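You operate a simulated robot arm through the tools that you are given. There is no shell and no other tool. Be economical: measure what you need, move in short steps, check, and stop when the job is done.

You run a simulated robot arm. Do the job below in one go: nothing can be reset, and whatever is moved stays where it is left.

JOB
Take the green block from the top of the steel workbench and put it on top of the pulley.

Only the result counts: the job must be done as asked and must still hold three seconds after the hand-in. Knocking over, shifting, dropping, spilling or breaking anything else fails it.

ROBOT AND FRAMES
A 7-joint arm with a two-finger parallel gripper, fixed in place. Base frame: the origin is at the foot of the arm, x ahead of it, y to its left, z up; the work surface is at about z = 0. Readings come in mm, degrees, newtons and seconds.
With the tool pointing down near the work surface it reaches from about 240 to 620 mm from the base axis. Its first joint turns from -66.0 to 66.0 degrees. Payload 2.6 kg.
The TCP is the grasp point between the finger pads, 30 mm short of the fingertips. In the tool frame z runs along the fingers and y along their closing line. Largest opening 94 mm; finger width 28, thickness 10; the body of the gripper, 50 by 96 mm, starts 55 mm behind the TCP.
Orientation is that of the tool frame in the base frame, as [roll, pitch, yaw] about the fixed x, y, z axes, in that order (R = Rz(yaw) Ry(pitch) Rx(roll)). With the fingers straight down and closing along the base's y, the tool's x points along the base's -x, its y along +y and its z along -z.

CONTROLS
- The arm moves only by the tool play_rows. Its argument "targets" is a list of rows, each a list of 7 numbers: the shift along the tool's x, y, z in m, then the turn, a rotation vector about the tool's x, y, z in degrees, then the gripper command, from -1 (shut) to 1 (fully open), values between in proportion. In form: [[tx, ty, tz, wx, wy, wz, claw], ...]. A call has 1 to 20 rows; each row is the pose to reach, as a shift and turn from the pose commanded when the call began, along the tool's axes at that moment. Each row takes 0.2 s and may step no farther than 50 mm and 8.6 degrees from the row before; otherwise, or with a gripper value out of range, the whole call is refused. Where a pose cannot be reached the arm comes as near as it can. A force on the tool above 40 N (or 10 N above the force at the start of the call, whichever is more), or a blocked arm, ends the call early, and 0.2 s more pass. Each finger travels about 72 mm/s and halts on what it meets, pressing with about 36 N; the grip force reading is that of the motor and also rises with nothing between the fingers. The clock runs only during rows and for 0.2 s after the last one: add rows that repeat a pose to give the fingers time. It gives the time, the measured TCP pose, the force on the tool (base axes), the opening and the grip force at its end, in the units of the frame above (readings bear some noise), and new pictures: "views" is both (left out), scene, wrist or none.
- Cameras (640 x 400 px; columns grow to the right, rows downward): "scene" is fixed at [35.1, 437.5, 550]; the picture's right is [-0.77, -0.64, 0.00], its down [-0.45, 0.53, -0.72] and it looks along [0.46, -0.55, -0.70] (base axes); focal length 313 px, centre (320, 200). "wrist" rides on the gripper at [-37, 0, -58] in the tool frame; the picture's right is [0.00, -1.00, 0.00], its down [0.97, 0.00, -0.24] and it looks along [0.24, 0.00, 0.97] (tool axes); focal length 218 px, centre (320, 200).
- locate(camera, pixels): there is no depth. For up to 12 entries [column, row, z] of the newest picture of that camera ("zoom" is the newest enlarged one), the place [x, y] in the base frame at which the ray of that pixel passes the height z, good to about 3 mm. No time passes.
- enlarge(camera, box): a new picture of the part [left, top, right, bottom] of that camera's present view, enlarged. No time passes.
- hand_in(): hands the job in; it is judged then, once.

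Go step by step. Measure first, check grasps and placings, and put right what went wrong. The budget is 60 turns and 120 pictures, counting those below and the enlarged ones. Unless the task says otherwise, let go and move clear before handing in, and close with one line.

The tools are called after "Emit:" by a JSON object that holds its "method" and its "body". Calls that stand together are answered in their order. play_rows: Moves the arm, as the interface text tells. Its arguments: {"type":"object","properties":{"targets":{"type":"array"},"views":{"type":"string","enum":["both","scene","wrist","none"]}},"required":["targets"]} The other tools are called the same way: locate (camera, pixels) gives the place at which the rays of pixels pass given heights; enlarge (camera, box) takes an enlarged picture of a part of a camera's view; hand_in () hands the job in.

At the start:

```text
clock: 0.0
position: [328.0, 72.4, 216.0]
tcp_rot: [-179.9, 0.1, -180.0]
wrist_force: [-0.5, -0.1, 0.0]
gripper_width: 94.1
gripper_force: 0.0
```

scene: 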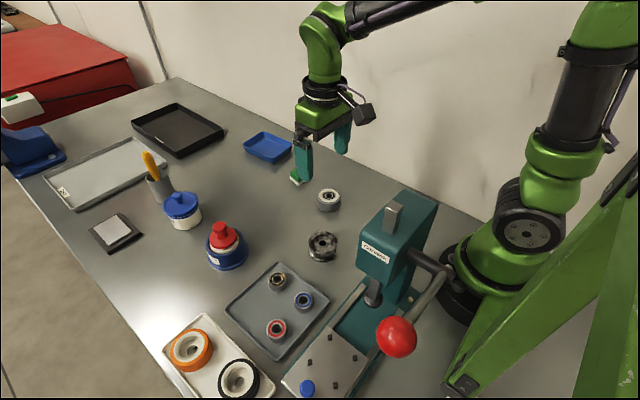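
wrist: 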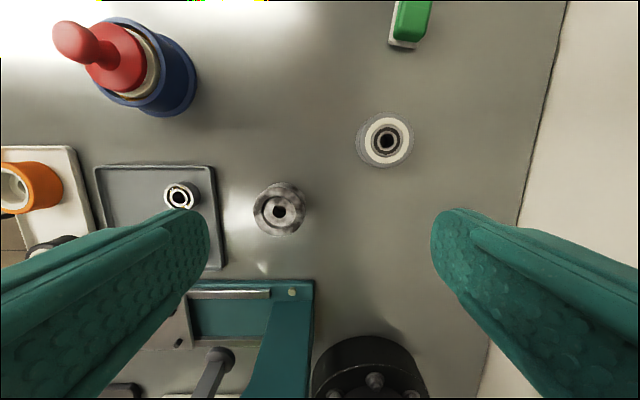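

The green block shows at wrist (410,20) and two round parts at wrist (386,140) and (280,210); I need to see which one is the pulley, so I enlarge both.

Emit:
{"method": "enlarge", "body": {"camera": "scene", "box": [270, 150, 370, 270]}}

Emit:
{"method": "enlarge", "body": {"camera": "wrist", "box": [230, 0, 450, 240]}}

Emit:
{"method": "locate", "body": {"camera": "wrist", "pixels": [[412, 20, 20], [403, 43, 0], [386, 140, 20], [386, 140, 0], [280, 210, 20], [280, 210, 0]]}}

```text
3.33 times, centred on (320, 210) of scene
```

zoom: 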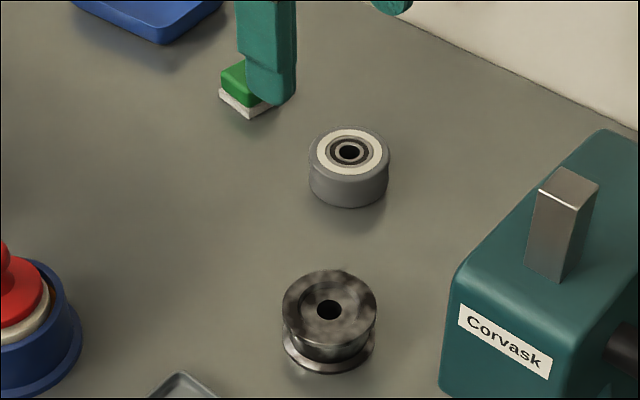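

```text
1.67 times, centred on (340, 120) of wrist
```

zoom: 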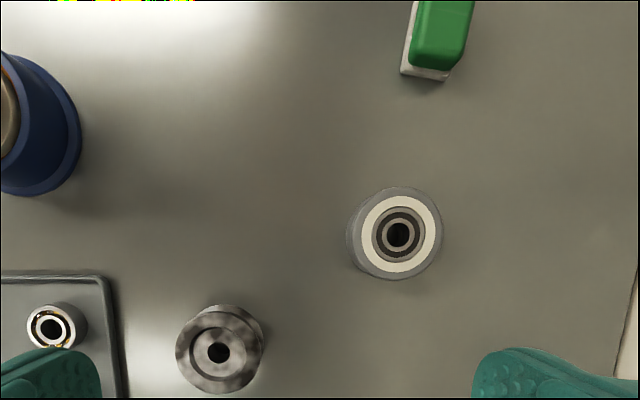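

```text
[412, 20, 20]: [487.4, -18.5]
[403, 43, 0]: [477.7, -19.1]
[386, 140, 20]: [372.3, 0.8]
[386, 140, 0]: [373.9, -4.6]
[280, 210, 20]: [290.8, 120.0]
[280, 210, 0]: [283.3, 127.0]
```

The pulley is the grooved metal part at scene (323,243), and the one with the bearing and pale ring is a roller. The green block, on a white base, is near (487,-18), so I move above it for a better look.

Emit:
{"method": "play_rows", "body": {"targets": [[-0.03, -0.018, 0, 0, 0, 0, 1], [-0.06, -0.036, 0, 0, 0, 0, 1], [-0.09, -0.054, 0, 0, 0, 0, 1], [-0.12, -0.072, 0, 0, 0, 0, 1], [-0.15, -0.09, 0, 0, 0, 0, 1], [-0.15, -0.09, 0, 0, 0, 0, 1]]}}

```text
clock: 1.4
position: [477.1, -17.0, 214.3]
tcp_rot: [180.0, -0.1, 180.0]
wrist_force: [-0.7, 0.4, -1.1]
gripper_width: 94.4
gripper_force: 0.1
```

scene: 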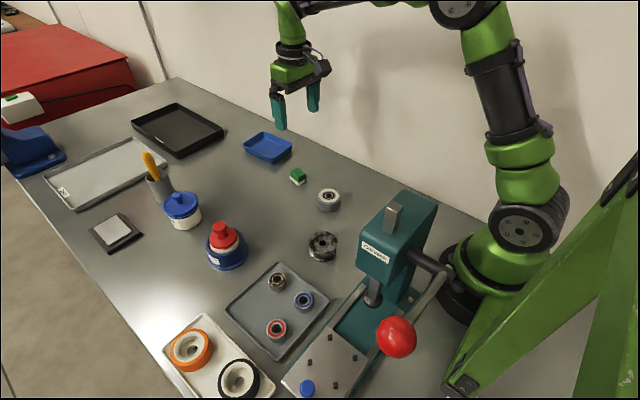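
wrist: 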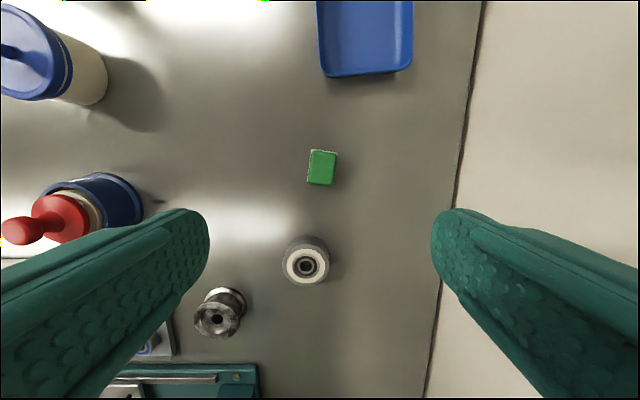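

Emit:
{"method": "enlarge", "body": {"camera": "wrist", "box": [290, 140, 354, 200]}}

Emit:
{"method": "enlarge", "body": {"camera": "scene", "box": [280, 160, 360, 210]}}

Emit:
{"method": "locate", "body": {"camera": "scene", "pixels": [[298, 185, 0], [298, 172, 20], [323, 239, 30], [323, 239, 20], [328, 194, 20], [328, 211, 0], [320, 261, 0]]}}

Emit:
{"method": "locate", "body": {"camera": "wrist", "pixels": [[322, 167, 0], [322, 167, 20], [217, 319, 20], [217, 319, 30]]}}

```text
6.67 times, centred on (322, 170) of wrist
```

zoom: 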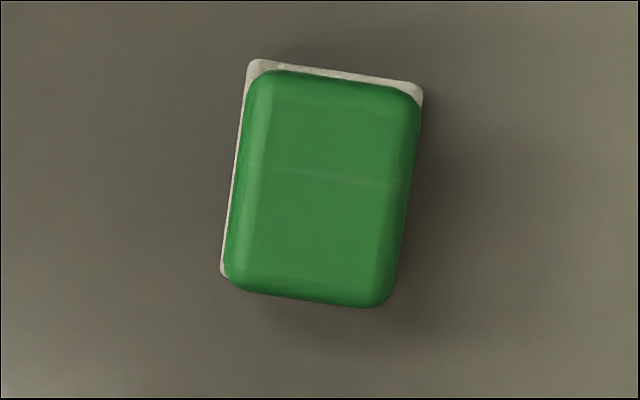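

```text
8.00 times, centred on (320, 185) of scene
```

zoom: 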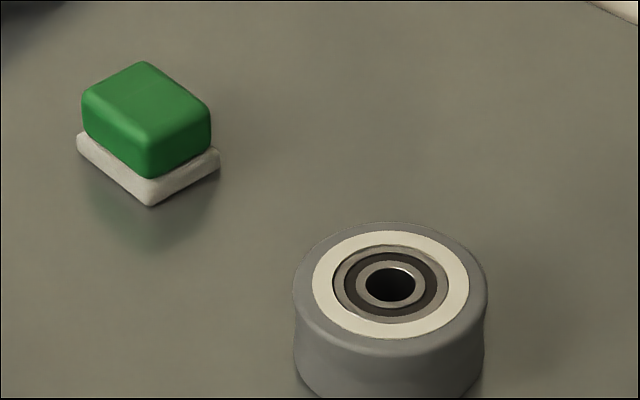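

```text
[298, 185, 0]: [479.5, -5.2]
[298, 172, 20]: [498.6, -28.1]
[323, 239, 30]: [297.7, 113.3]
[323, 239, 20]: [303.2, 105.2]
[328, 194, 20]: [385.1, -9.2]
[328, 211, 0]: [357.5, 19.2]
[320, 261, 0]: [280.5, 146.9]
```

```text
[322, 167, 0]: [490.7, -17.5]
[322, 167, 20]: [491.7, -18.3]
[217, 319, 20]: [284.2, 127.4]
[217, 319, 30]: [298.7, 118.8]
```

The block is about 27 x 37 mm, centred near (491,-18), with its long axis turned about -8° from x. I go partway down with an 8° turn and check again.

Emit:
{"method": "play_rows", "body": {"targets": [[-0.004, 0, 0.03, 0, 0, 2, 1], [-0.008, 0, 0.06, 0, 0, 4, 1], [-0.013, 0, 0.09, 0, 0, 6, 1], [-0.013, 0, 0.12, 0, 0, 8, 1], [-0.013, 0, 0.12, 0, 0, 8, 1], [-0.013, 0, 0.12, 0, 0, 8, 1]]}}

```text
clock: 2.8
position: [491.8, -18.6, 95.3]
tcp_rot: [179.9, 0.0, 172.1]
wrist_force: [0.1, -1.2, -0.8]
gripper_width: 93.7
gripper_force: 0.0
```

scene: 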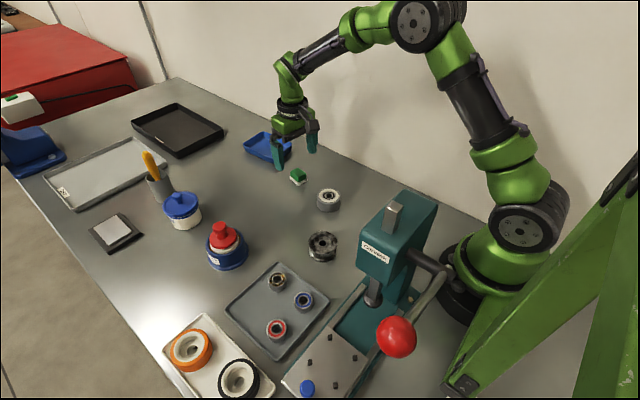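
wrist: 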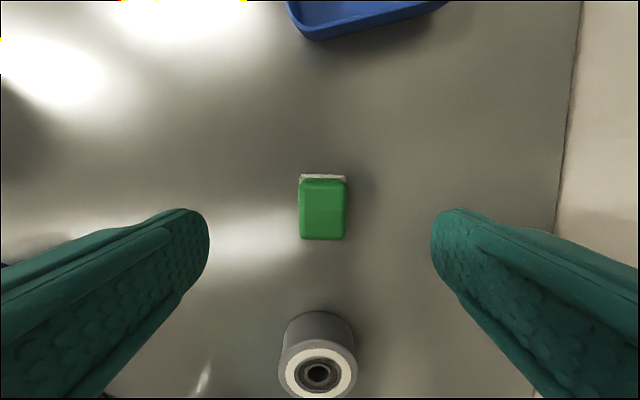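

The block now sits square to the fingers at wrist (323,208). I locate its ends to set the final offset.

Emit:
{"method": "locate", "body": {"camera": "wrist", "pixels": [[323, 174, 5], [322, 181, 20], [322, 240, 20], [299, 210, 20], [347, 210, 20], [300, 175, 5], [347, 175, 5]]}}

Emit:
{"method": "enlarge", "body": {"camera": "wrist", "box": [270, 160, 380, 260]}}

```text
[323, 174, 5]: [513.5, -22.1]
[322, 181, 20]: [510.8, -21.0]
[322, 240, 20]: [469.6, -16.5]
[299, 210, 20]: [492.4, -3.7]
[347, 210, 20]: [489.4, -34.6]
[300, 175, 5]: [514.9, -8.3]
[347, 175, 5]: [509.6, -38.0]
```

```text
4.00 times, centred on (325, 210) of wrist
```

zoom: 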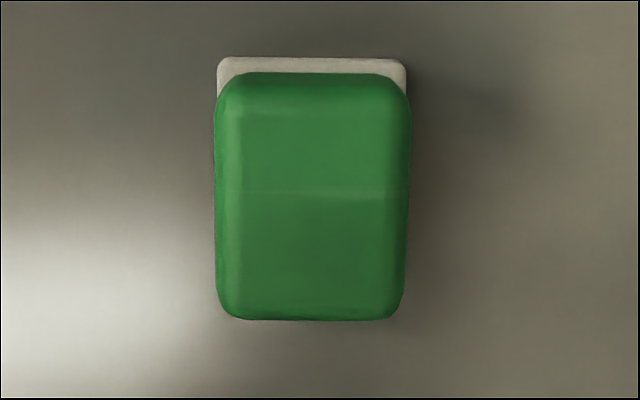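

The block's centre is about (490.5,-19), which matches the TCP. I descend to z≈35, with the fingertips at about 5 mm, and close.

Emit:
{"method": "play_rows", "body": {"targets": [[0, 0, 0.02, 0, 0, 0, 1], [0, 0, 0.04, 0, 0, 0, 1], [0, 0, 0.052, 0, 0, 0, 1], [0, 0, 0.061, 0, 0, 0, 1], [0, 0, 0.061, 0, 0, 0, 1], [0, 0, 0.061, 0, 0, 0, 0.2], [0, 0, 0.061, 0, 0, 0, -0.3], [0, 0, 0.061, 0, 0, 0, -1], [0, 0, 0.061, 0, 0, 0, -1], [0, 0, 0.061, 0, 0, 0, -1], [0, 0, 0.061, 0, 0, 0, -1]]}}

```text
clock: 5.2
position: [490.0, -17.8, 34.7]
tcp_rot: [-180.0, 0.0, 172.0]
wrist_force: [-1.0, -0.8, -0.7]
gripper_width: 30.6
gripper_force: 36.1
```

scene: 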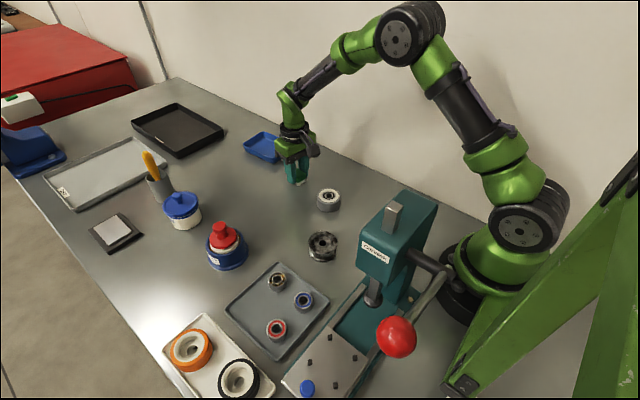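
wrist: 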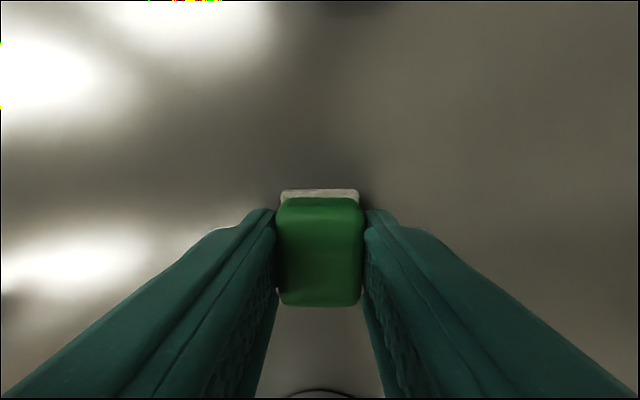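

The grip is firm at 30.6 mm and 36 N. I lift about 110 mm and check that the whole block comes up.

Emit:
{"method": "play_rows", "body": {"targets": [[0, 0, -0.015, 0, 0, 0, -1], [0, 0, -0.04, 0, 0, 0, -1], [0, 0, -0.07, 0, 0, 0, -1], [0, 0, -0.1, 0, 0, 0, -1], [0, 0, -0.13, 0, 0, 0, -1], [0, 0, -0.13, 0, 0, 0, -1]]}}

Emit:
{"method": "enlarge", "body": {"camera": "scene", "box": [250, 90, 370, 270]}}

```text
clock: 6.6
position: [491.8, -17.2, 165.3]
tcp_rot: [-179.9, 0.1, 171.9]
wrist_force: [0.7, -0.4, 0.0]
gripper_width: 0.0
gripper_force: 33.0
```

scene: 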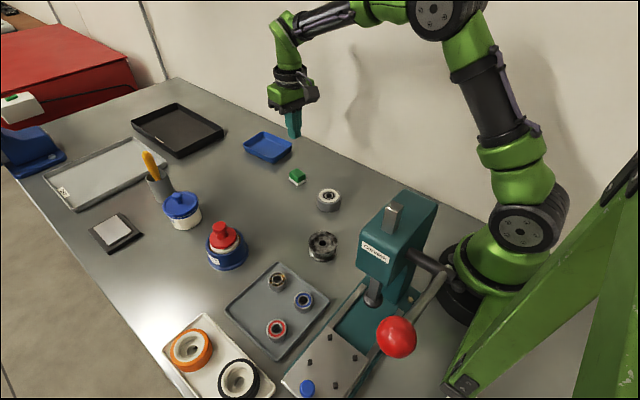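
wrist: 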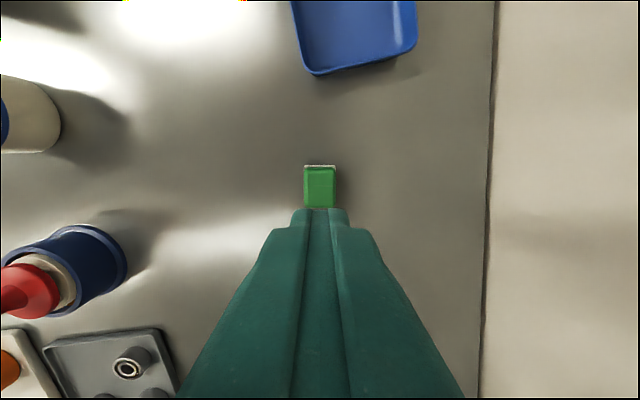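

```text
2.22 times, centred on (310, 180) of scene
```

zoom: 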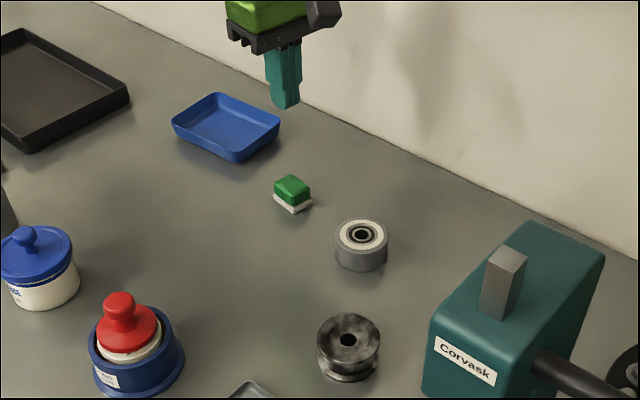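

The block slipped out: the opening is now 0 and it sits where it was, upright, at wrist (320,186). The tips probably caught only the rim of the wider white base, so I open and go back down to look before a lower grasp.

Emit:
{"method": "play_rows", "body": {"targets": [[0, 0, 0, 0, 0, 0, 1], [0, 0, 0, 0, 0, 0, 1], [0, 0, 0, 0, 0, 0, 1], [0, 0, 0.03, 0, 0, 0, 1], [0, 0, 0.06, 0, 0, 0, 1], [0, 0, 0.07, 0, 0, 0, 1], [0, 0, 0.07, 0, 0, 0, 1]]}}

Emit:
{"method": "enlarge", "body": {"camera": "wrist", "box": [270, 160, 380, 260]}}

Emit:
{"method": "enlarge", "body": {"camera": "scene", "box": [270, 150, 330, 200]}}

```text
clock: 8.2
position: [491.2, -16.3, 93.7]
tcp_rot: [-180.0, -0.1, 172.0]
wrist_force: [0.4, -0.8, -0.4]
gripper_width: 94.1
gripper_force: 0.1
```

scene: 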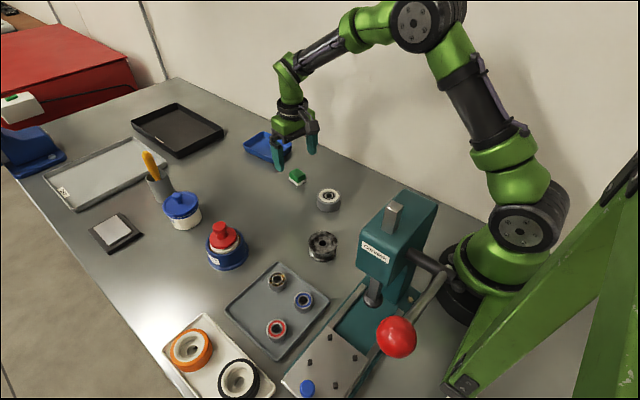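
wrist: 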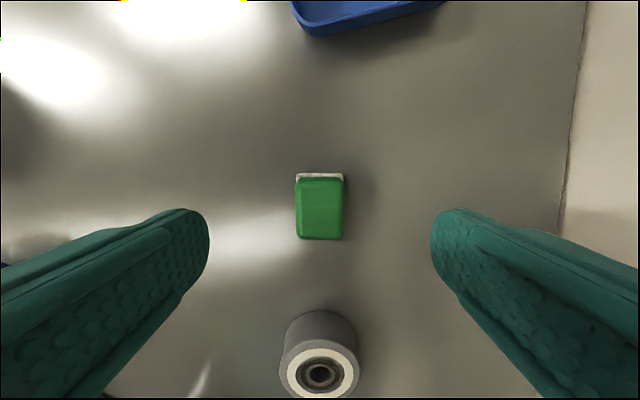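

```text
4.00 times, centred on (325, 210) of wrist
```

zoom: 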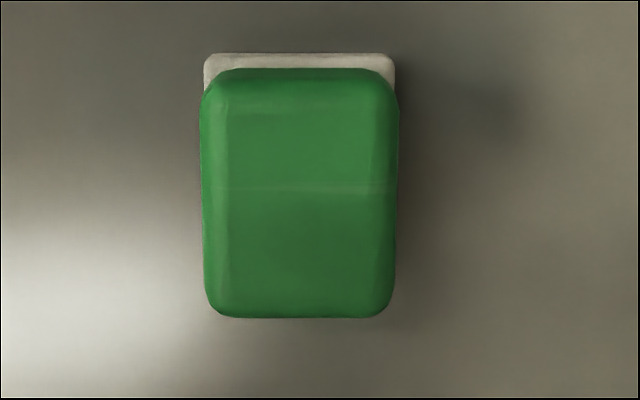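

```text
8.00 times, centred on (300, 175) of scene
```

zoom: 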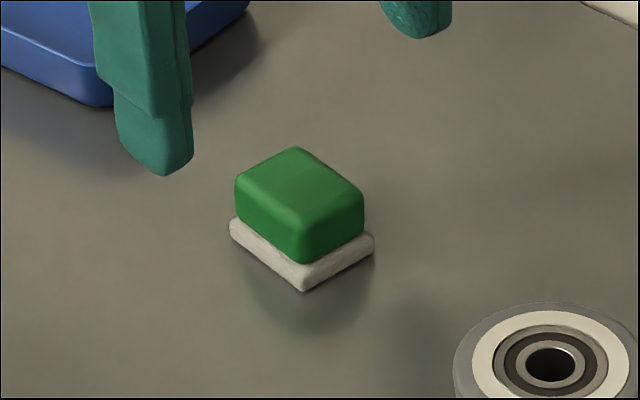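

The block is still upright and centred at column 320, and its white base is the widest part. This time I go about 3.5 mm lower, close longer, lift slowly by 12 mm and check.

Emit:
{"method": "play_rows", "body": {"targets": [[0, 0, 0.025, 0, 0, 0, 1], [0, 0, 0.045, 0, 0, 0, 1], [0, 0, 0.057, 0, 0, 0, 1], [0, 0, 0.061, 0, 0, 0, 1], [0, 0, 0.0635, 0, 0, 0, 1], [0, 0, 0.0635, 0, 0, 0, 1], [0, 0, 0.0635, 0, 0, 0, 0], [0, 0, 0.0635, 0, 0, 0, -0.3], [0, 0, 0.0635, 0, 0, 0, -0.5], [0, 0, 0.0635, 0, 0, 0, -1], [0, 0, 0.0635, 0, 0, 0, -1], [0, 0, 0.0635, 0, 0, 0, -1], [0, 0, 0.0635, 0, 0, 0, -1]]}}

Emit:
{"method": "enlarge", "body": {"camera": "scene", "box": [270, 150, 330, 200]}}

```text
clock: 11.0
position: [491.0, -17.1, 33.2]
tcp_rot: [-180.0, 0.1, 172.0]
wrist_force: [-0.3, -0.1, 11.2]
gripper_width: 30.3
gripper_force: 35.8
```

scene: 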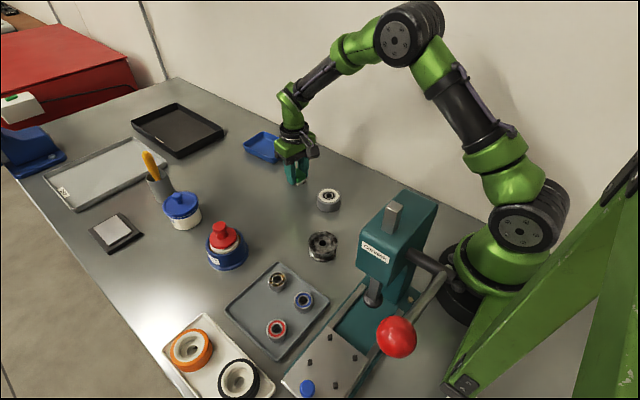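
wrist: 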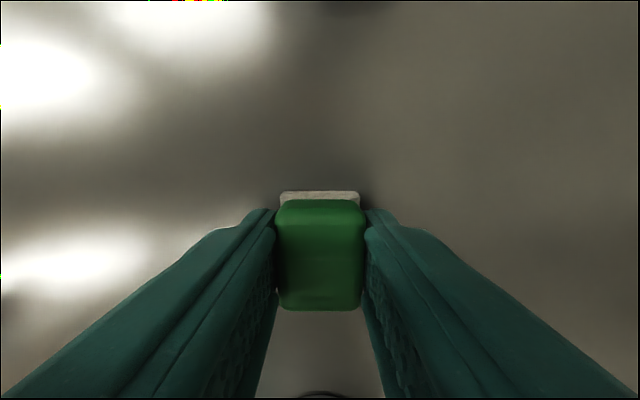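

```text
8.00 times, centred on (300, 175) of scene
```

zoom: 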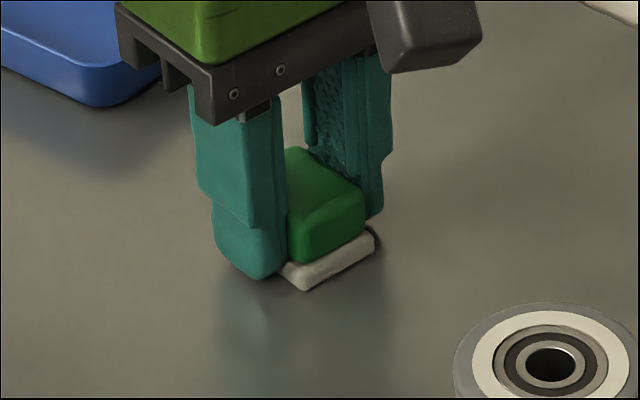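

The fingertips now rest lightly on the bench (11 N upward) and the pads are on the block at 30.3 mm. I lift slowly by 12 mm and check.

Emit:
{"method": "play_rows", "body": {"targets": [[0, 0, -0.001, 0, 0, 0, -1], [0, 0, -0.002, 0, 0, 0, -1], [0, 0, -0.003, 0, 0, 0, -1], [0, 0, -0.005, 0, 0, 0, -1], [0, 0, -0.007, 0, 0, 0, -1], [0, 0, -0.009, 0, 0, 0, -1], [0, 0, -0.012, 0, 0, 0, -1]], "views": "wrist"}}

Emit:
{"method": "enlarge", "body": {"camera": "scene", "box": [270, 150, 330, 200]}}

```text
clock: 12.6
position: [490.7, -17.6, 42.0]
tcp_rot: [179.9, 0.0, 171.9]
wrist_force: [0.4, -1.0, -0.6]
gripper_width: 30.4
gripper_force: 35.4
```

wrist: 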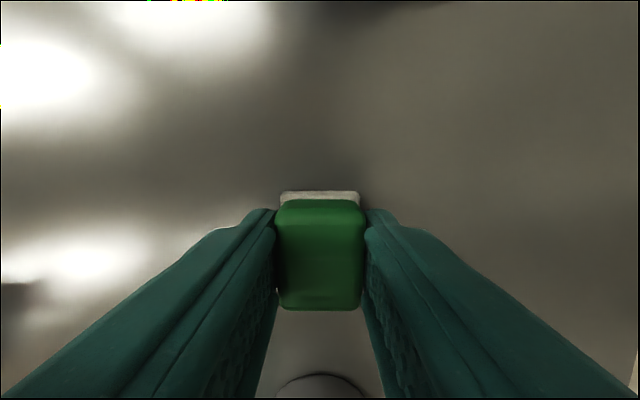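

```text
8.00 times, centred on (300, 175) of scene
```

zoom: 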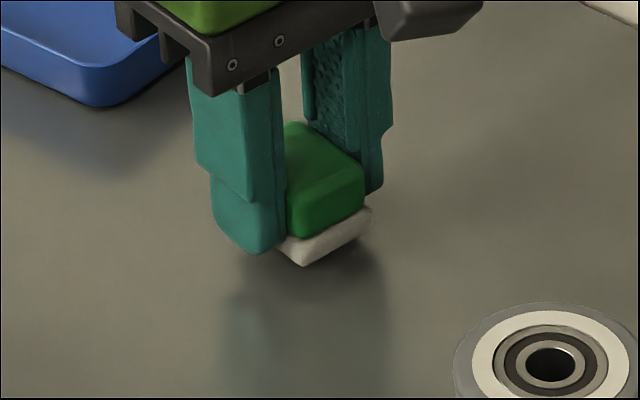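

Both the green and white parts came up together, with the opening steady at 30.4 mm. I keep lifting gently to z≈135.

Emit:
{"method": "play_rows", "body": {"targets": [[0, 0, -0.004, 0, 0, 0, -1], [0, 0, -0.009, 0, 0, 0, -1], [0, 0, -0.015, 0, 0, 0, -1], [0, 0, -0.022, 0, 0, 0, -1], [0, 0, -0.029, 0, 0, 0, -1], [0, 0, -0.036, 0, 0, 0, -1], [0, 0, -0.044, 0, 0, 0, -1], [0, 0, -0.052, 0, 0, 0, -1], [0, 0, -0.06, 0, 0, 0, -1], [0, 0, -0.068, 0, 0, 0, -1], [0, 0, -0.076, 0, 0, 0, -1], [0, 0, -0.084, 0, 0, 0, -1], [0, 0, -0.089, 0, 0, 0, -1], [0, 0, -0.0915, 0, 0, 0, -1]]}}

Emit:
{"method": "enlarge", "body": {"camera": "scene", "box": [300, 220, 350, 270]}}

```text
clock: 15.6
position: [489.5, -16.9, 133.5]
tcp_rot: [179.9, -0.1, 172.0]
wrist_force: [-0.1, 0.5, -0.7]
gripper_width: 30.6
gripper_force: 35.8
```

scene: 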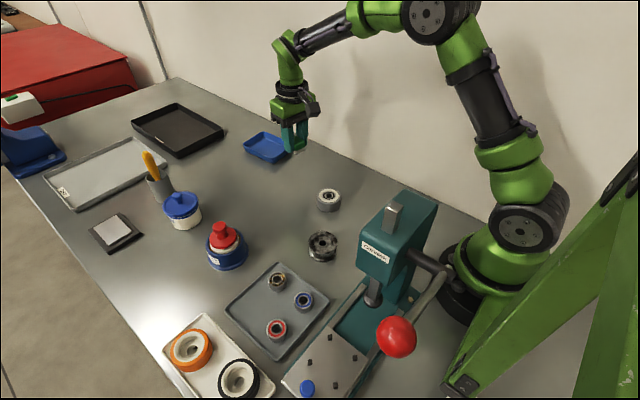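
wrist: 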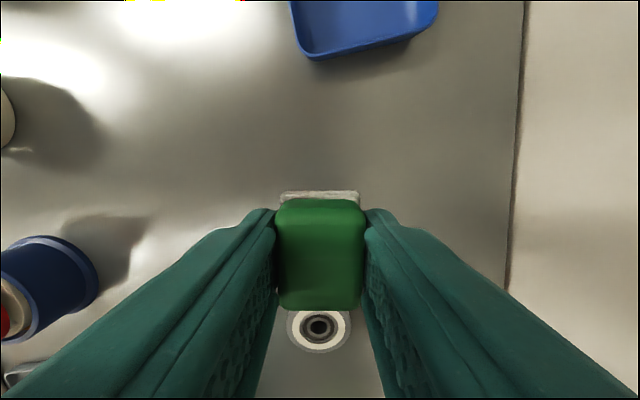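

```text
8.00 times, centred on (325, 245) of scene
```

zoom: 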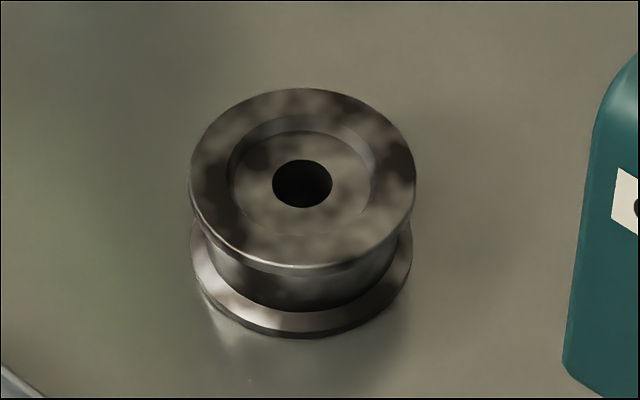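

The block is held securely. The pulley's top is a rim around a recess centred at zoom (303,178), so I locate the top and base centres to fix its height and position.

Emit:
{"method": "locate", "body": {"camera": "zoom", "pixels": [[303, 178, 25], [303, 178, 30], [303, 178, 35], [303, 178, 40], [301, 249, 0], [190, 178, 32], [416, 178, 32], [303, 88, 32], [303, 268, 32], [301, 338, 0]]}}

```text
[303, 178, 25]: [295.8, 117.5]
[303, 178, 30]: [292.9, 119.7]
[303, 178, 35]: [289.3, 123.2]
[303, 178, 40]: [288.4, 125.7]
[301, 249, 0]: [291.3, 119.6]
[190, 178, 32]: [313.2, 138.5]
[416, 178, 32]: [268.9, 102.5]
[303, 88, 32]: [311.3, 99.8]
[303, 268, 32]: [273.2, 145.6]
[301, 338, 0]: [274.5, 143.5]
```

The pulley's centre is about (292,120) with its top at z≈30. Before carrying the block there, I check how tall the press is and where it stands.

Emit:
{"method": "locate", "body": {"camera": "scene", "pixels": [[397, 204, 100], [397, 204, 150], [397, 204, 200], [360, 245, 100], [360, 245, 150], [392, 268, 100], [392, 268, 150], [358, 285, 0], [437, 205, 100], [437, 205, 150]]}}

Emit:
{"method": "enlarge", "body": {"camera": "scene", "box": [270, 170, 470, 400]}}

```text
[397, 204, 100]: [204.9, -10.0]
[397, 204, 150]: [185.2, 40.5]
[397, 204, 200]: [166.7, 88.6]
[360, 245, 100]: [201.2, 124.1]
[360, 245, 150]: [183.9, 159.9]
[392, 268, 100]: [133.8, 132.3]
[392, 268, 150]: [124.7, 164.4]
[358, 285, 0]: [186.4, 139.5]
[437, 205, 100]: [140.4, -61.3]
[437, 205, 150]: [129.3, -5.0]
```

```text
1.74 times, centred on (370, 285) of scene
```

zoom: 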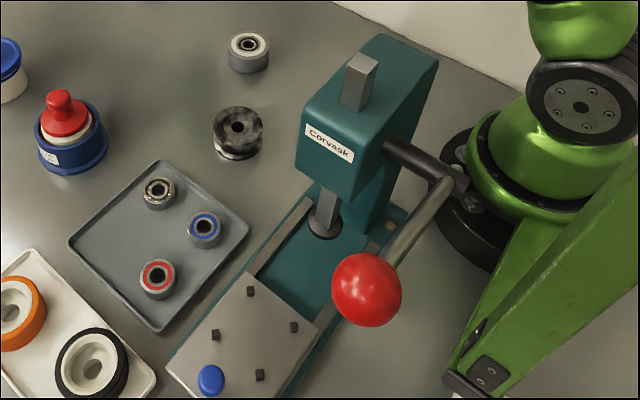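

The press head stays at x<185, well clear of the pulley. Next I measure where the held block sits relative to the TCP.

Emit:
{"method": "locate", "body": {"camera": "wrist", "pixels": [[320, 190, 107], [320, 198, 124], [320, 308, 124], [320, 310, 118], [282, 195, 107], [358, 195, 107]]}}

Emit:
{"method": "play_rows", "body": {"targets": [[0.01, 0.005, 0, 0, 0, 0, -1], [0.025, 0.0125, 0, 0, 0, 0, -1], [0.04, 0.02, 0, 0, 0, 0, -1], [0.06, 0.03, 0, 0, 0, 0, -1], [0.08, 0.04, 0, 0, 0, 0, -1], [0.1, 0.05, 0, 0, 0, 0, -1], [0.12, 0.06, 0, 0, 0, 0, -1], [0.14, 0.07, 0, 0, 0, 0, -1], [0.16, 0.08, 0, 0, 0, 0, -1], [0.18, 0.09, 0, 0, 0, 0, -1], [0.195, 0.098, 0, 0, 0, 0, -1], [0.207, 0.104, 0, 0, 0, 0, -1], [0.2157, 0.1081, 0, 0, 0, 0, -1], [0.2157, 0.1081, 0, 0, 0, 0, -1]]}}

Emit:
{"method": "enlarge", "body": {"camera": "scene", "box": [270, 150, 390, 280]}}

```text
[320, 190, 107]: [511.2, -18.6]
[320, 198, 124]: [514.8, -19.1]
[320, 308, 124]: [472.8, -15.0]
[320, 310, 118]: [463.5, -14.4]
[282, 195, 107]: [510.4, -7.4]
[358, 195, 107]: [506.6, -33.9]
```

```text
clock: 18.6
position: [292.2, 119.8, 134.5]
tcp_rot: [179.9, 0.1, 172.0]
wrist_force: [-0.6, 0.3, -0.7]
gripper_width: 30.5
gripper_force: 36.3
```

scene: 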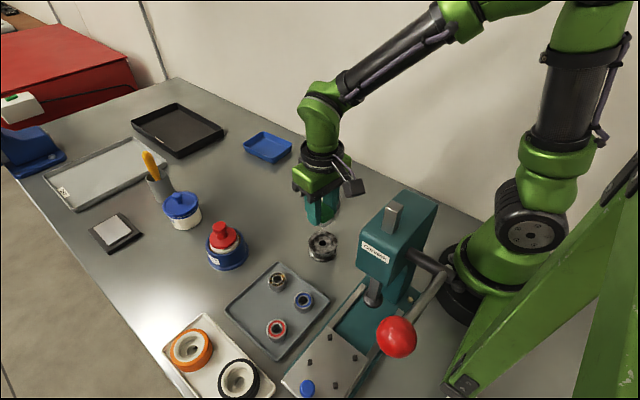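
wrist: 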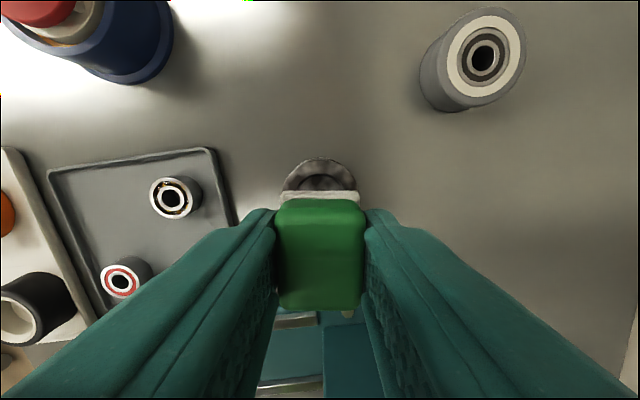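

```text
3.08 times, centred on (330, 215) of scene
```

zoom: 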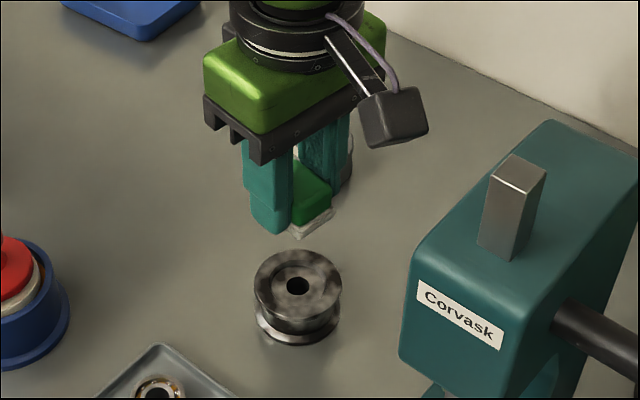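

The block is centred on the TCP. In the wrist view the pulley's far rim shows from (281,188) through (320,158) to (358,186), so I check its centre once more.

Emit:
{"method": "enlarge", "body": {"camera": "wrist", "box": [270, 145, 370, 215]}}

Emit:
{"method": "locate", "body": {"camera": "wrist", "pixels": [[320, 158, 30], [281, 190, 30], [358, 190, 30], [320, 172, 30]]}}

```text
5.71 times, centred on (320, 180) of wrist
```

zoom: 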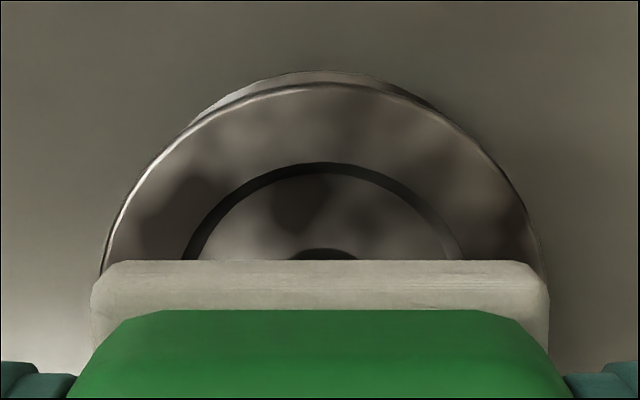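

```text
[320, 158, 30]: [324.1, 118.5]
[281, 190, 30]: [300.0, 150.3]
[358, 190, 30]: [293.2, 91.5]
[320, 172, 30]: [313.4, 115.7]
```

The pulley's centre is about 1.5 mm farther out in x than the TCP, and sideways it lines up. I descend to z≈72 and look.

Emit:
{"method": "play_rows", "body": {"targets": [[-0.0015, 0, 0.008, 0, 0, 0, -1], [-0.0015, 0, 0.018, 0, 0, 0, -1], [-0.0015, 0, 0.03, 0, 0, 0, -1], [-0.0015, 0, 0.042, 0, 0, 0, -1], [-0.0015, 0, 0.052, 0, 0, 0, -1], [-0.0015, 0, 0.059, 0, 0, 0, -1], [-0.0015, 0, 0.062, 0, 0, 0, -1], [-0.0015, 0, 0.062, 0, 0, 0, -1]]}}

Emit:
{"method": "enlarge", "body": {"camera": "scene", "box": [290, 200, 360, 270]}}

Emit:
{"method": "enlarge", "body": {"camera": "wrist", "box": [270, 145, 370, 215]}}

```text
clock: 20.4
position: [293.4, 119.5, 71.8]
tcp_rot: [-179.9, -0.1, 171.9]
wrist_force: [0.5, 0.2, -0.2]
gripper_width: 30.6
gripper_force: 36.5
```

scene: 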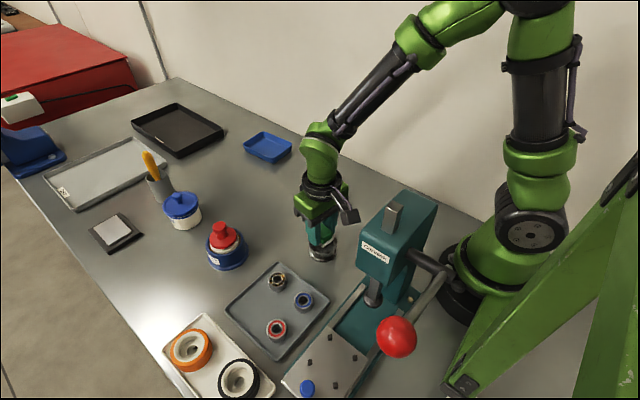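
wrist: 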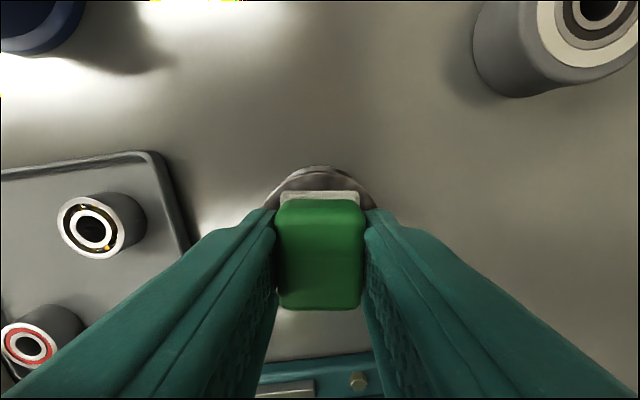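

```text
5.71 times, centred on (325, 235) of scene
```

zoom: 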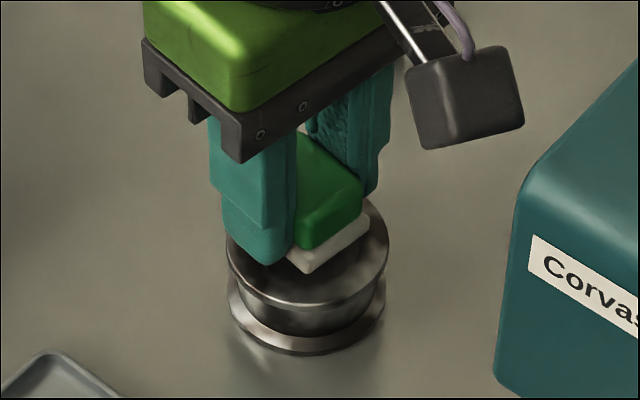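

```text
5.71 times, centred on (320, 180) of wrist
```

zoom: 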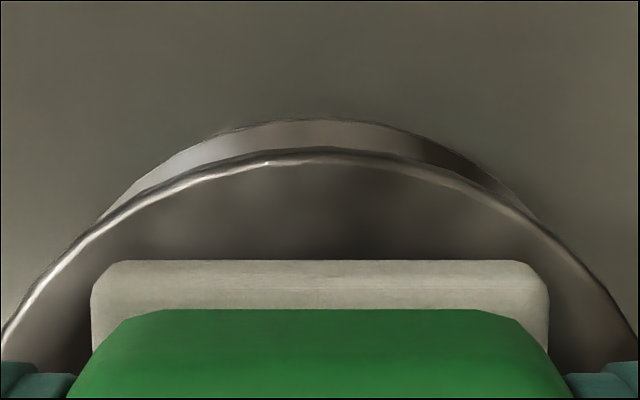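

Working from the wrist view, the far rim is only about 26 mm ahead of the TCP while the pulley's radius is about 29.5 mm, so I should shift about 3 mm back. Then I lower to just above contact.

Emit:
{"method": "play_rows", "body": {"targets": [[0.0015, 0, 0, 0, 0, 0, -1], [0.003, 0, 0.002, 0, 0, 0, -1], [0.003, 0, 0.004, 0, 0, 0, -1], [0.003, 0, 0.006, 0, 0, 0, -1], [0.003, 0, 0.0075, 0, 0, 0, -1], [0.003, 0, 0.0075, 0, 0, 0, -1]], "views": "wrist"}}

Emit:
{"method": "enlarge", "body": {"camera": "scene", "box": [290, 200, 360, 270]}}

```text
clock: 21.8
position: [291.0, 119.7, 64.1]
tcp_rot: [180.0, -0.1, 172.0]
wrist_force: [0.6, 0.4, -0.1]
gripper_width: 30.5
gripper_force: 36.2
```

wrist: 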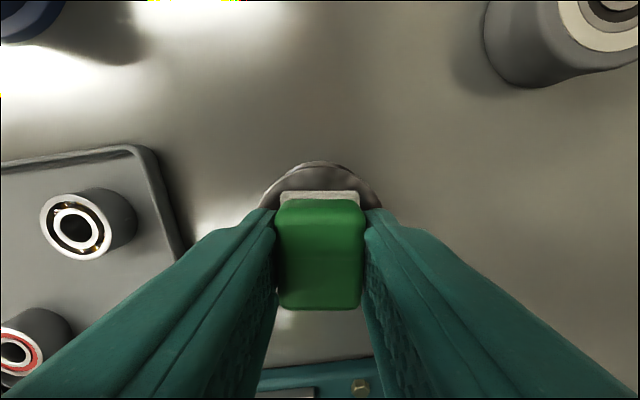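

```text
5.71 times, centred on (325, 235) of scene
```

zoom: 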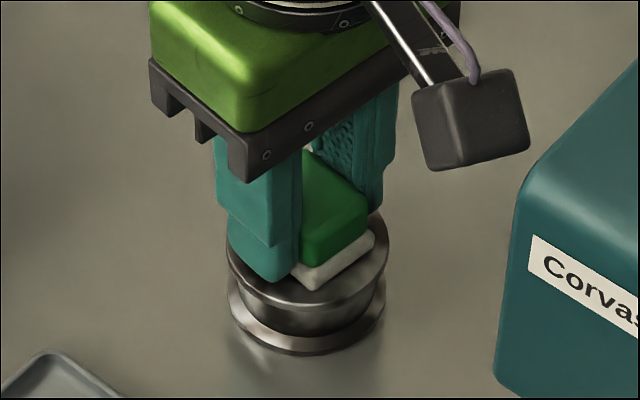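

Almost in contact and looking centred. I lower 1 mm per row for 2.5 mm and watch the force.

Emit:
{"method": "play_rows", "body": {"targets": [[0, 0, 0.0005, 0, 0, 0, -1], [0, 0, 0.001, 0, 0, 0, -1], [0, 0, 0.0015, 0, 0, 0, -1], [0, 0, 0.002, 0, 0, 0, -1], [0, 0, 0.0025, 0, 0, 0, -1]], "views": "none"}}

Emit:
{"method": "enlarge", "body": {"camera": "scene", "box": [290, 200, 360, 270]}}

```text
clock: 23.0
position: [291.1, 118.9, 63.1]
tcp_rot: [179.9, 0.1, 172.0]
wrist_force: [-7.5, -1.5, 33.9]
gripper_width: 30.5
gripper_force: 36.3
```

```text
5.71 times, centred on (325, 235) of scene
```

zoom: 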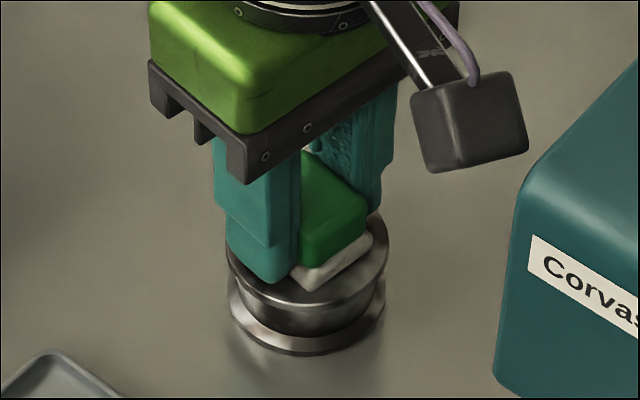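

Contact reads 34 N. I ease up 1.5 mm, then open partway to release.

Emit:
{"method": "play_rows", "body": {"targets": [[0, 0, -0.0008, 0, 0, 0, -1], [0, 0, -0.0017, 0, 0, 0, -1], [0, 0, -0.0017, 0, 0, 0, -1]], "views": "none"}}

```text
clock: 23.8
position: [291.8, 119.8, 62.5]
tcp_rot: [-179.9, 0.0, 172.0]
wrist_force: [3.9, 2.8, 13.5]
gripper_width: 30.7
gripper_force: 36.4
```

Still 13.5 N. I raise another 0.5 mm and open.

Emit:
{"method": "play_rows", "body": {"targets": [[0, 0, -0.0005, 0, 0, 0, -1], [0, 0, -0.0005, 0, 0, 0, -0.25], [0, 0, -0.0005, 0, 0, 0, -0.1], [0, 0, -0.0005, 0, 0, 0, 0], [0, 0, -0.0005, 0, 0, 0, 0]]}}

Emit:
{"method": "enlarge", "body": {"camera": "scene", "box": [290, 200, 360, 270]}}

```text
clock: 25.0
position: [290.7, 118.9, 64.6]
tcp_rot: [180.0, 0.0, 172.0]
wrist_force: [0.0, -0.3, -0.5]
gripper_width: 46.8
gripper_force: 0.0
```

scene: 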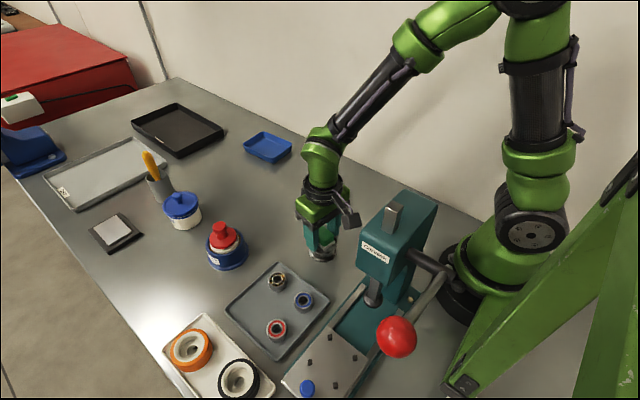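
wrist: 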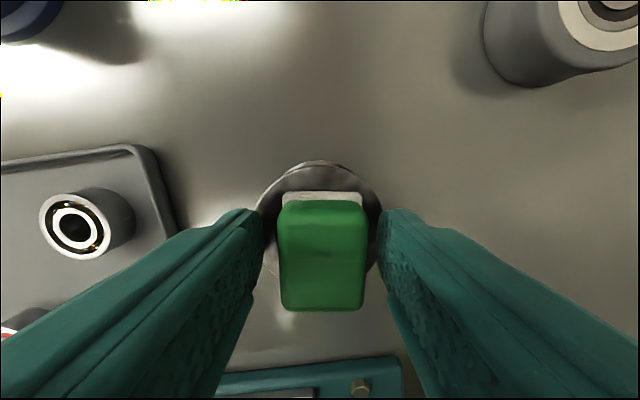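

```text
5.71 times, centred on (325, 235) of scene
```

zoom: 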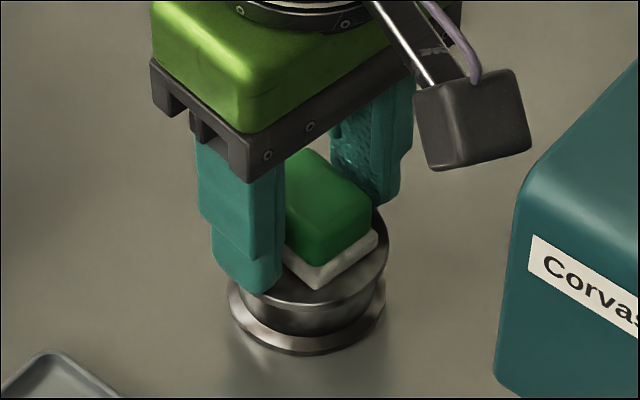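

The block is released and sits level on the pulley. I open slightly more, rise slowly and check.

Emit:
{"method": "play_rows", "body": {"targets": [[0, 0, -0.002, 0, 0, 0, 0], [0, 0, -0.008, 0, 0, 0, 0.15], [0, 0, -0.02, 0, 0, 0, 0.3], [0, 0, -0.04, 0, 0, 0, 0.3], [0, 0, -0.065, 0, 0, 0, 0.3], [0, 0, -0.09, 0, 0, 0, 0.3], [-0.02, 0, -0.12, 0, 0, 0, 0.3], [-0.04, 0, -0.14, 0, 0, 0, 0.3], [-0.04, 0, -0.14, 0, 0, 0, 0.3]]}}

Emit:
{"method": "enlarge", "body": {"camera": "scene", "box": [290, 200, 360, 270]}}

```text
clock: 27.0
position: [331.0, 113.6, 205.8]
tcp_rot: [180.0, 0.0, 171.9]
wrist_force: [0.7, 0.8, -0.1]
gripper_width: 61.1
gripper_force: 0.1
```

scene: 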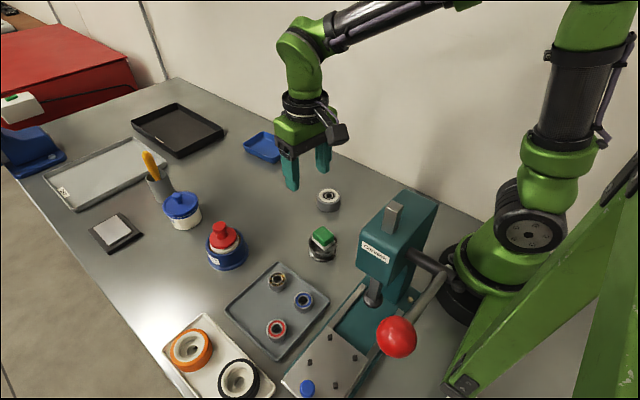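
wrist: 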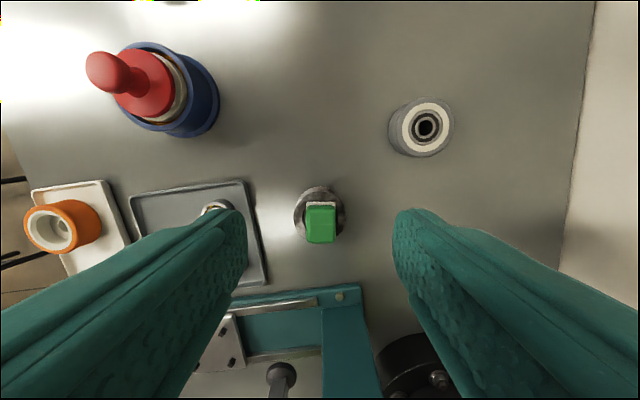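

```text
5.71 times, centred on (325, 235) of scene
```

zoom: 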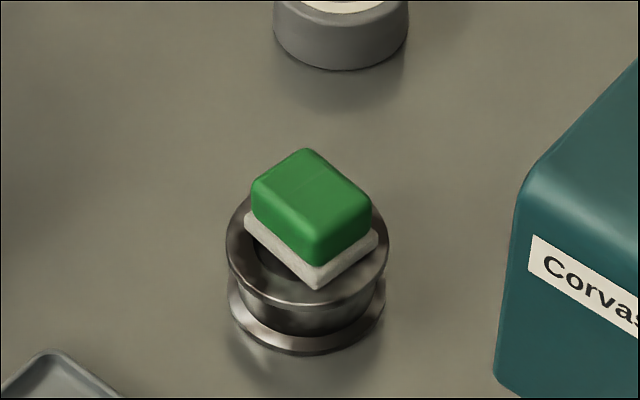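

The block lies level on the pulley's rim, the pulley hasn't moved, nothing else was disturbed and the gripper is clear. I hand in.

Emit:
{"method": "hand_in", "body": {}}

```text
The job is handed in.
```

The green block is on top of the pulley, level and released, with the arm moved clear; the first grasp slipped and the second held, and the job is handed in.
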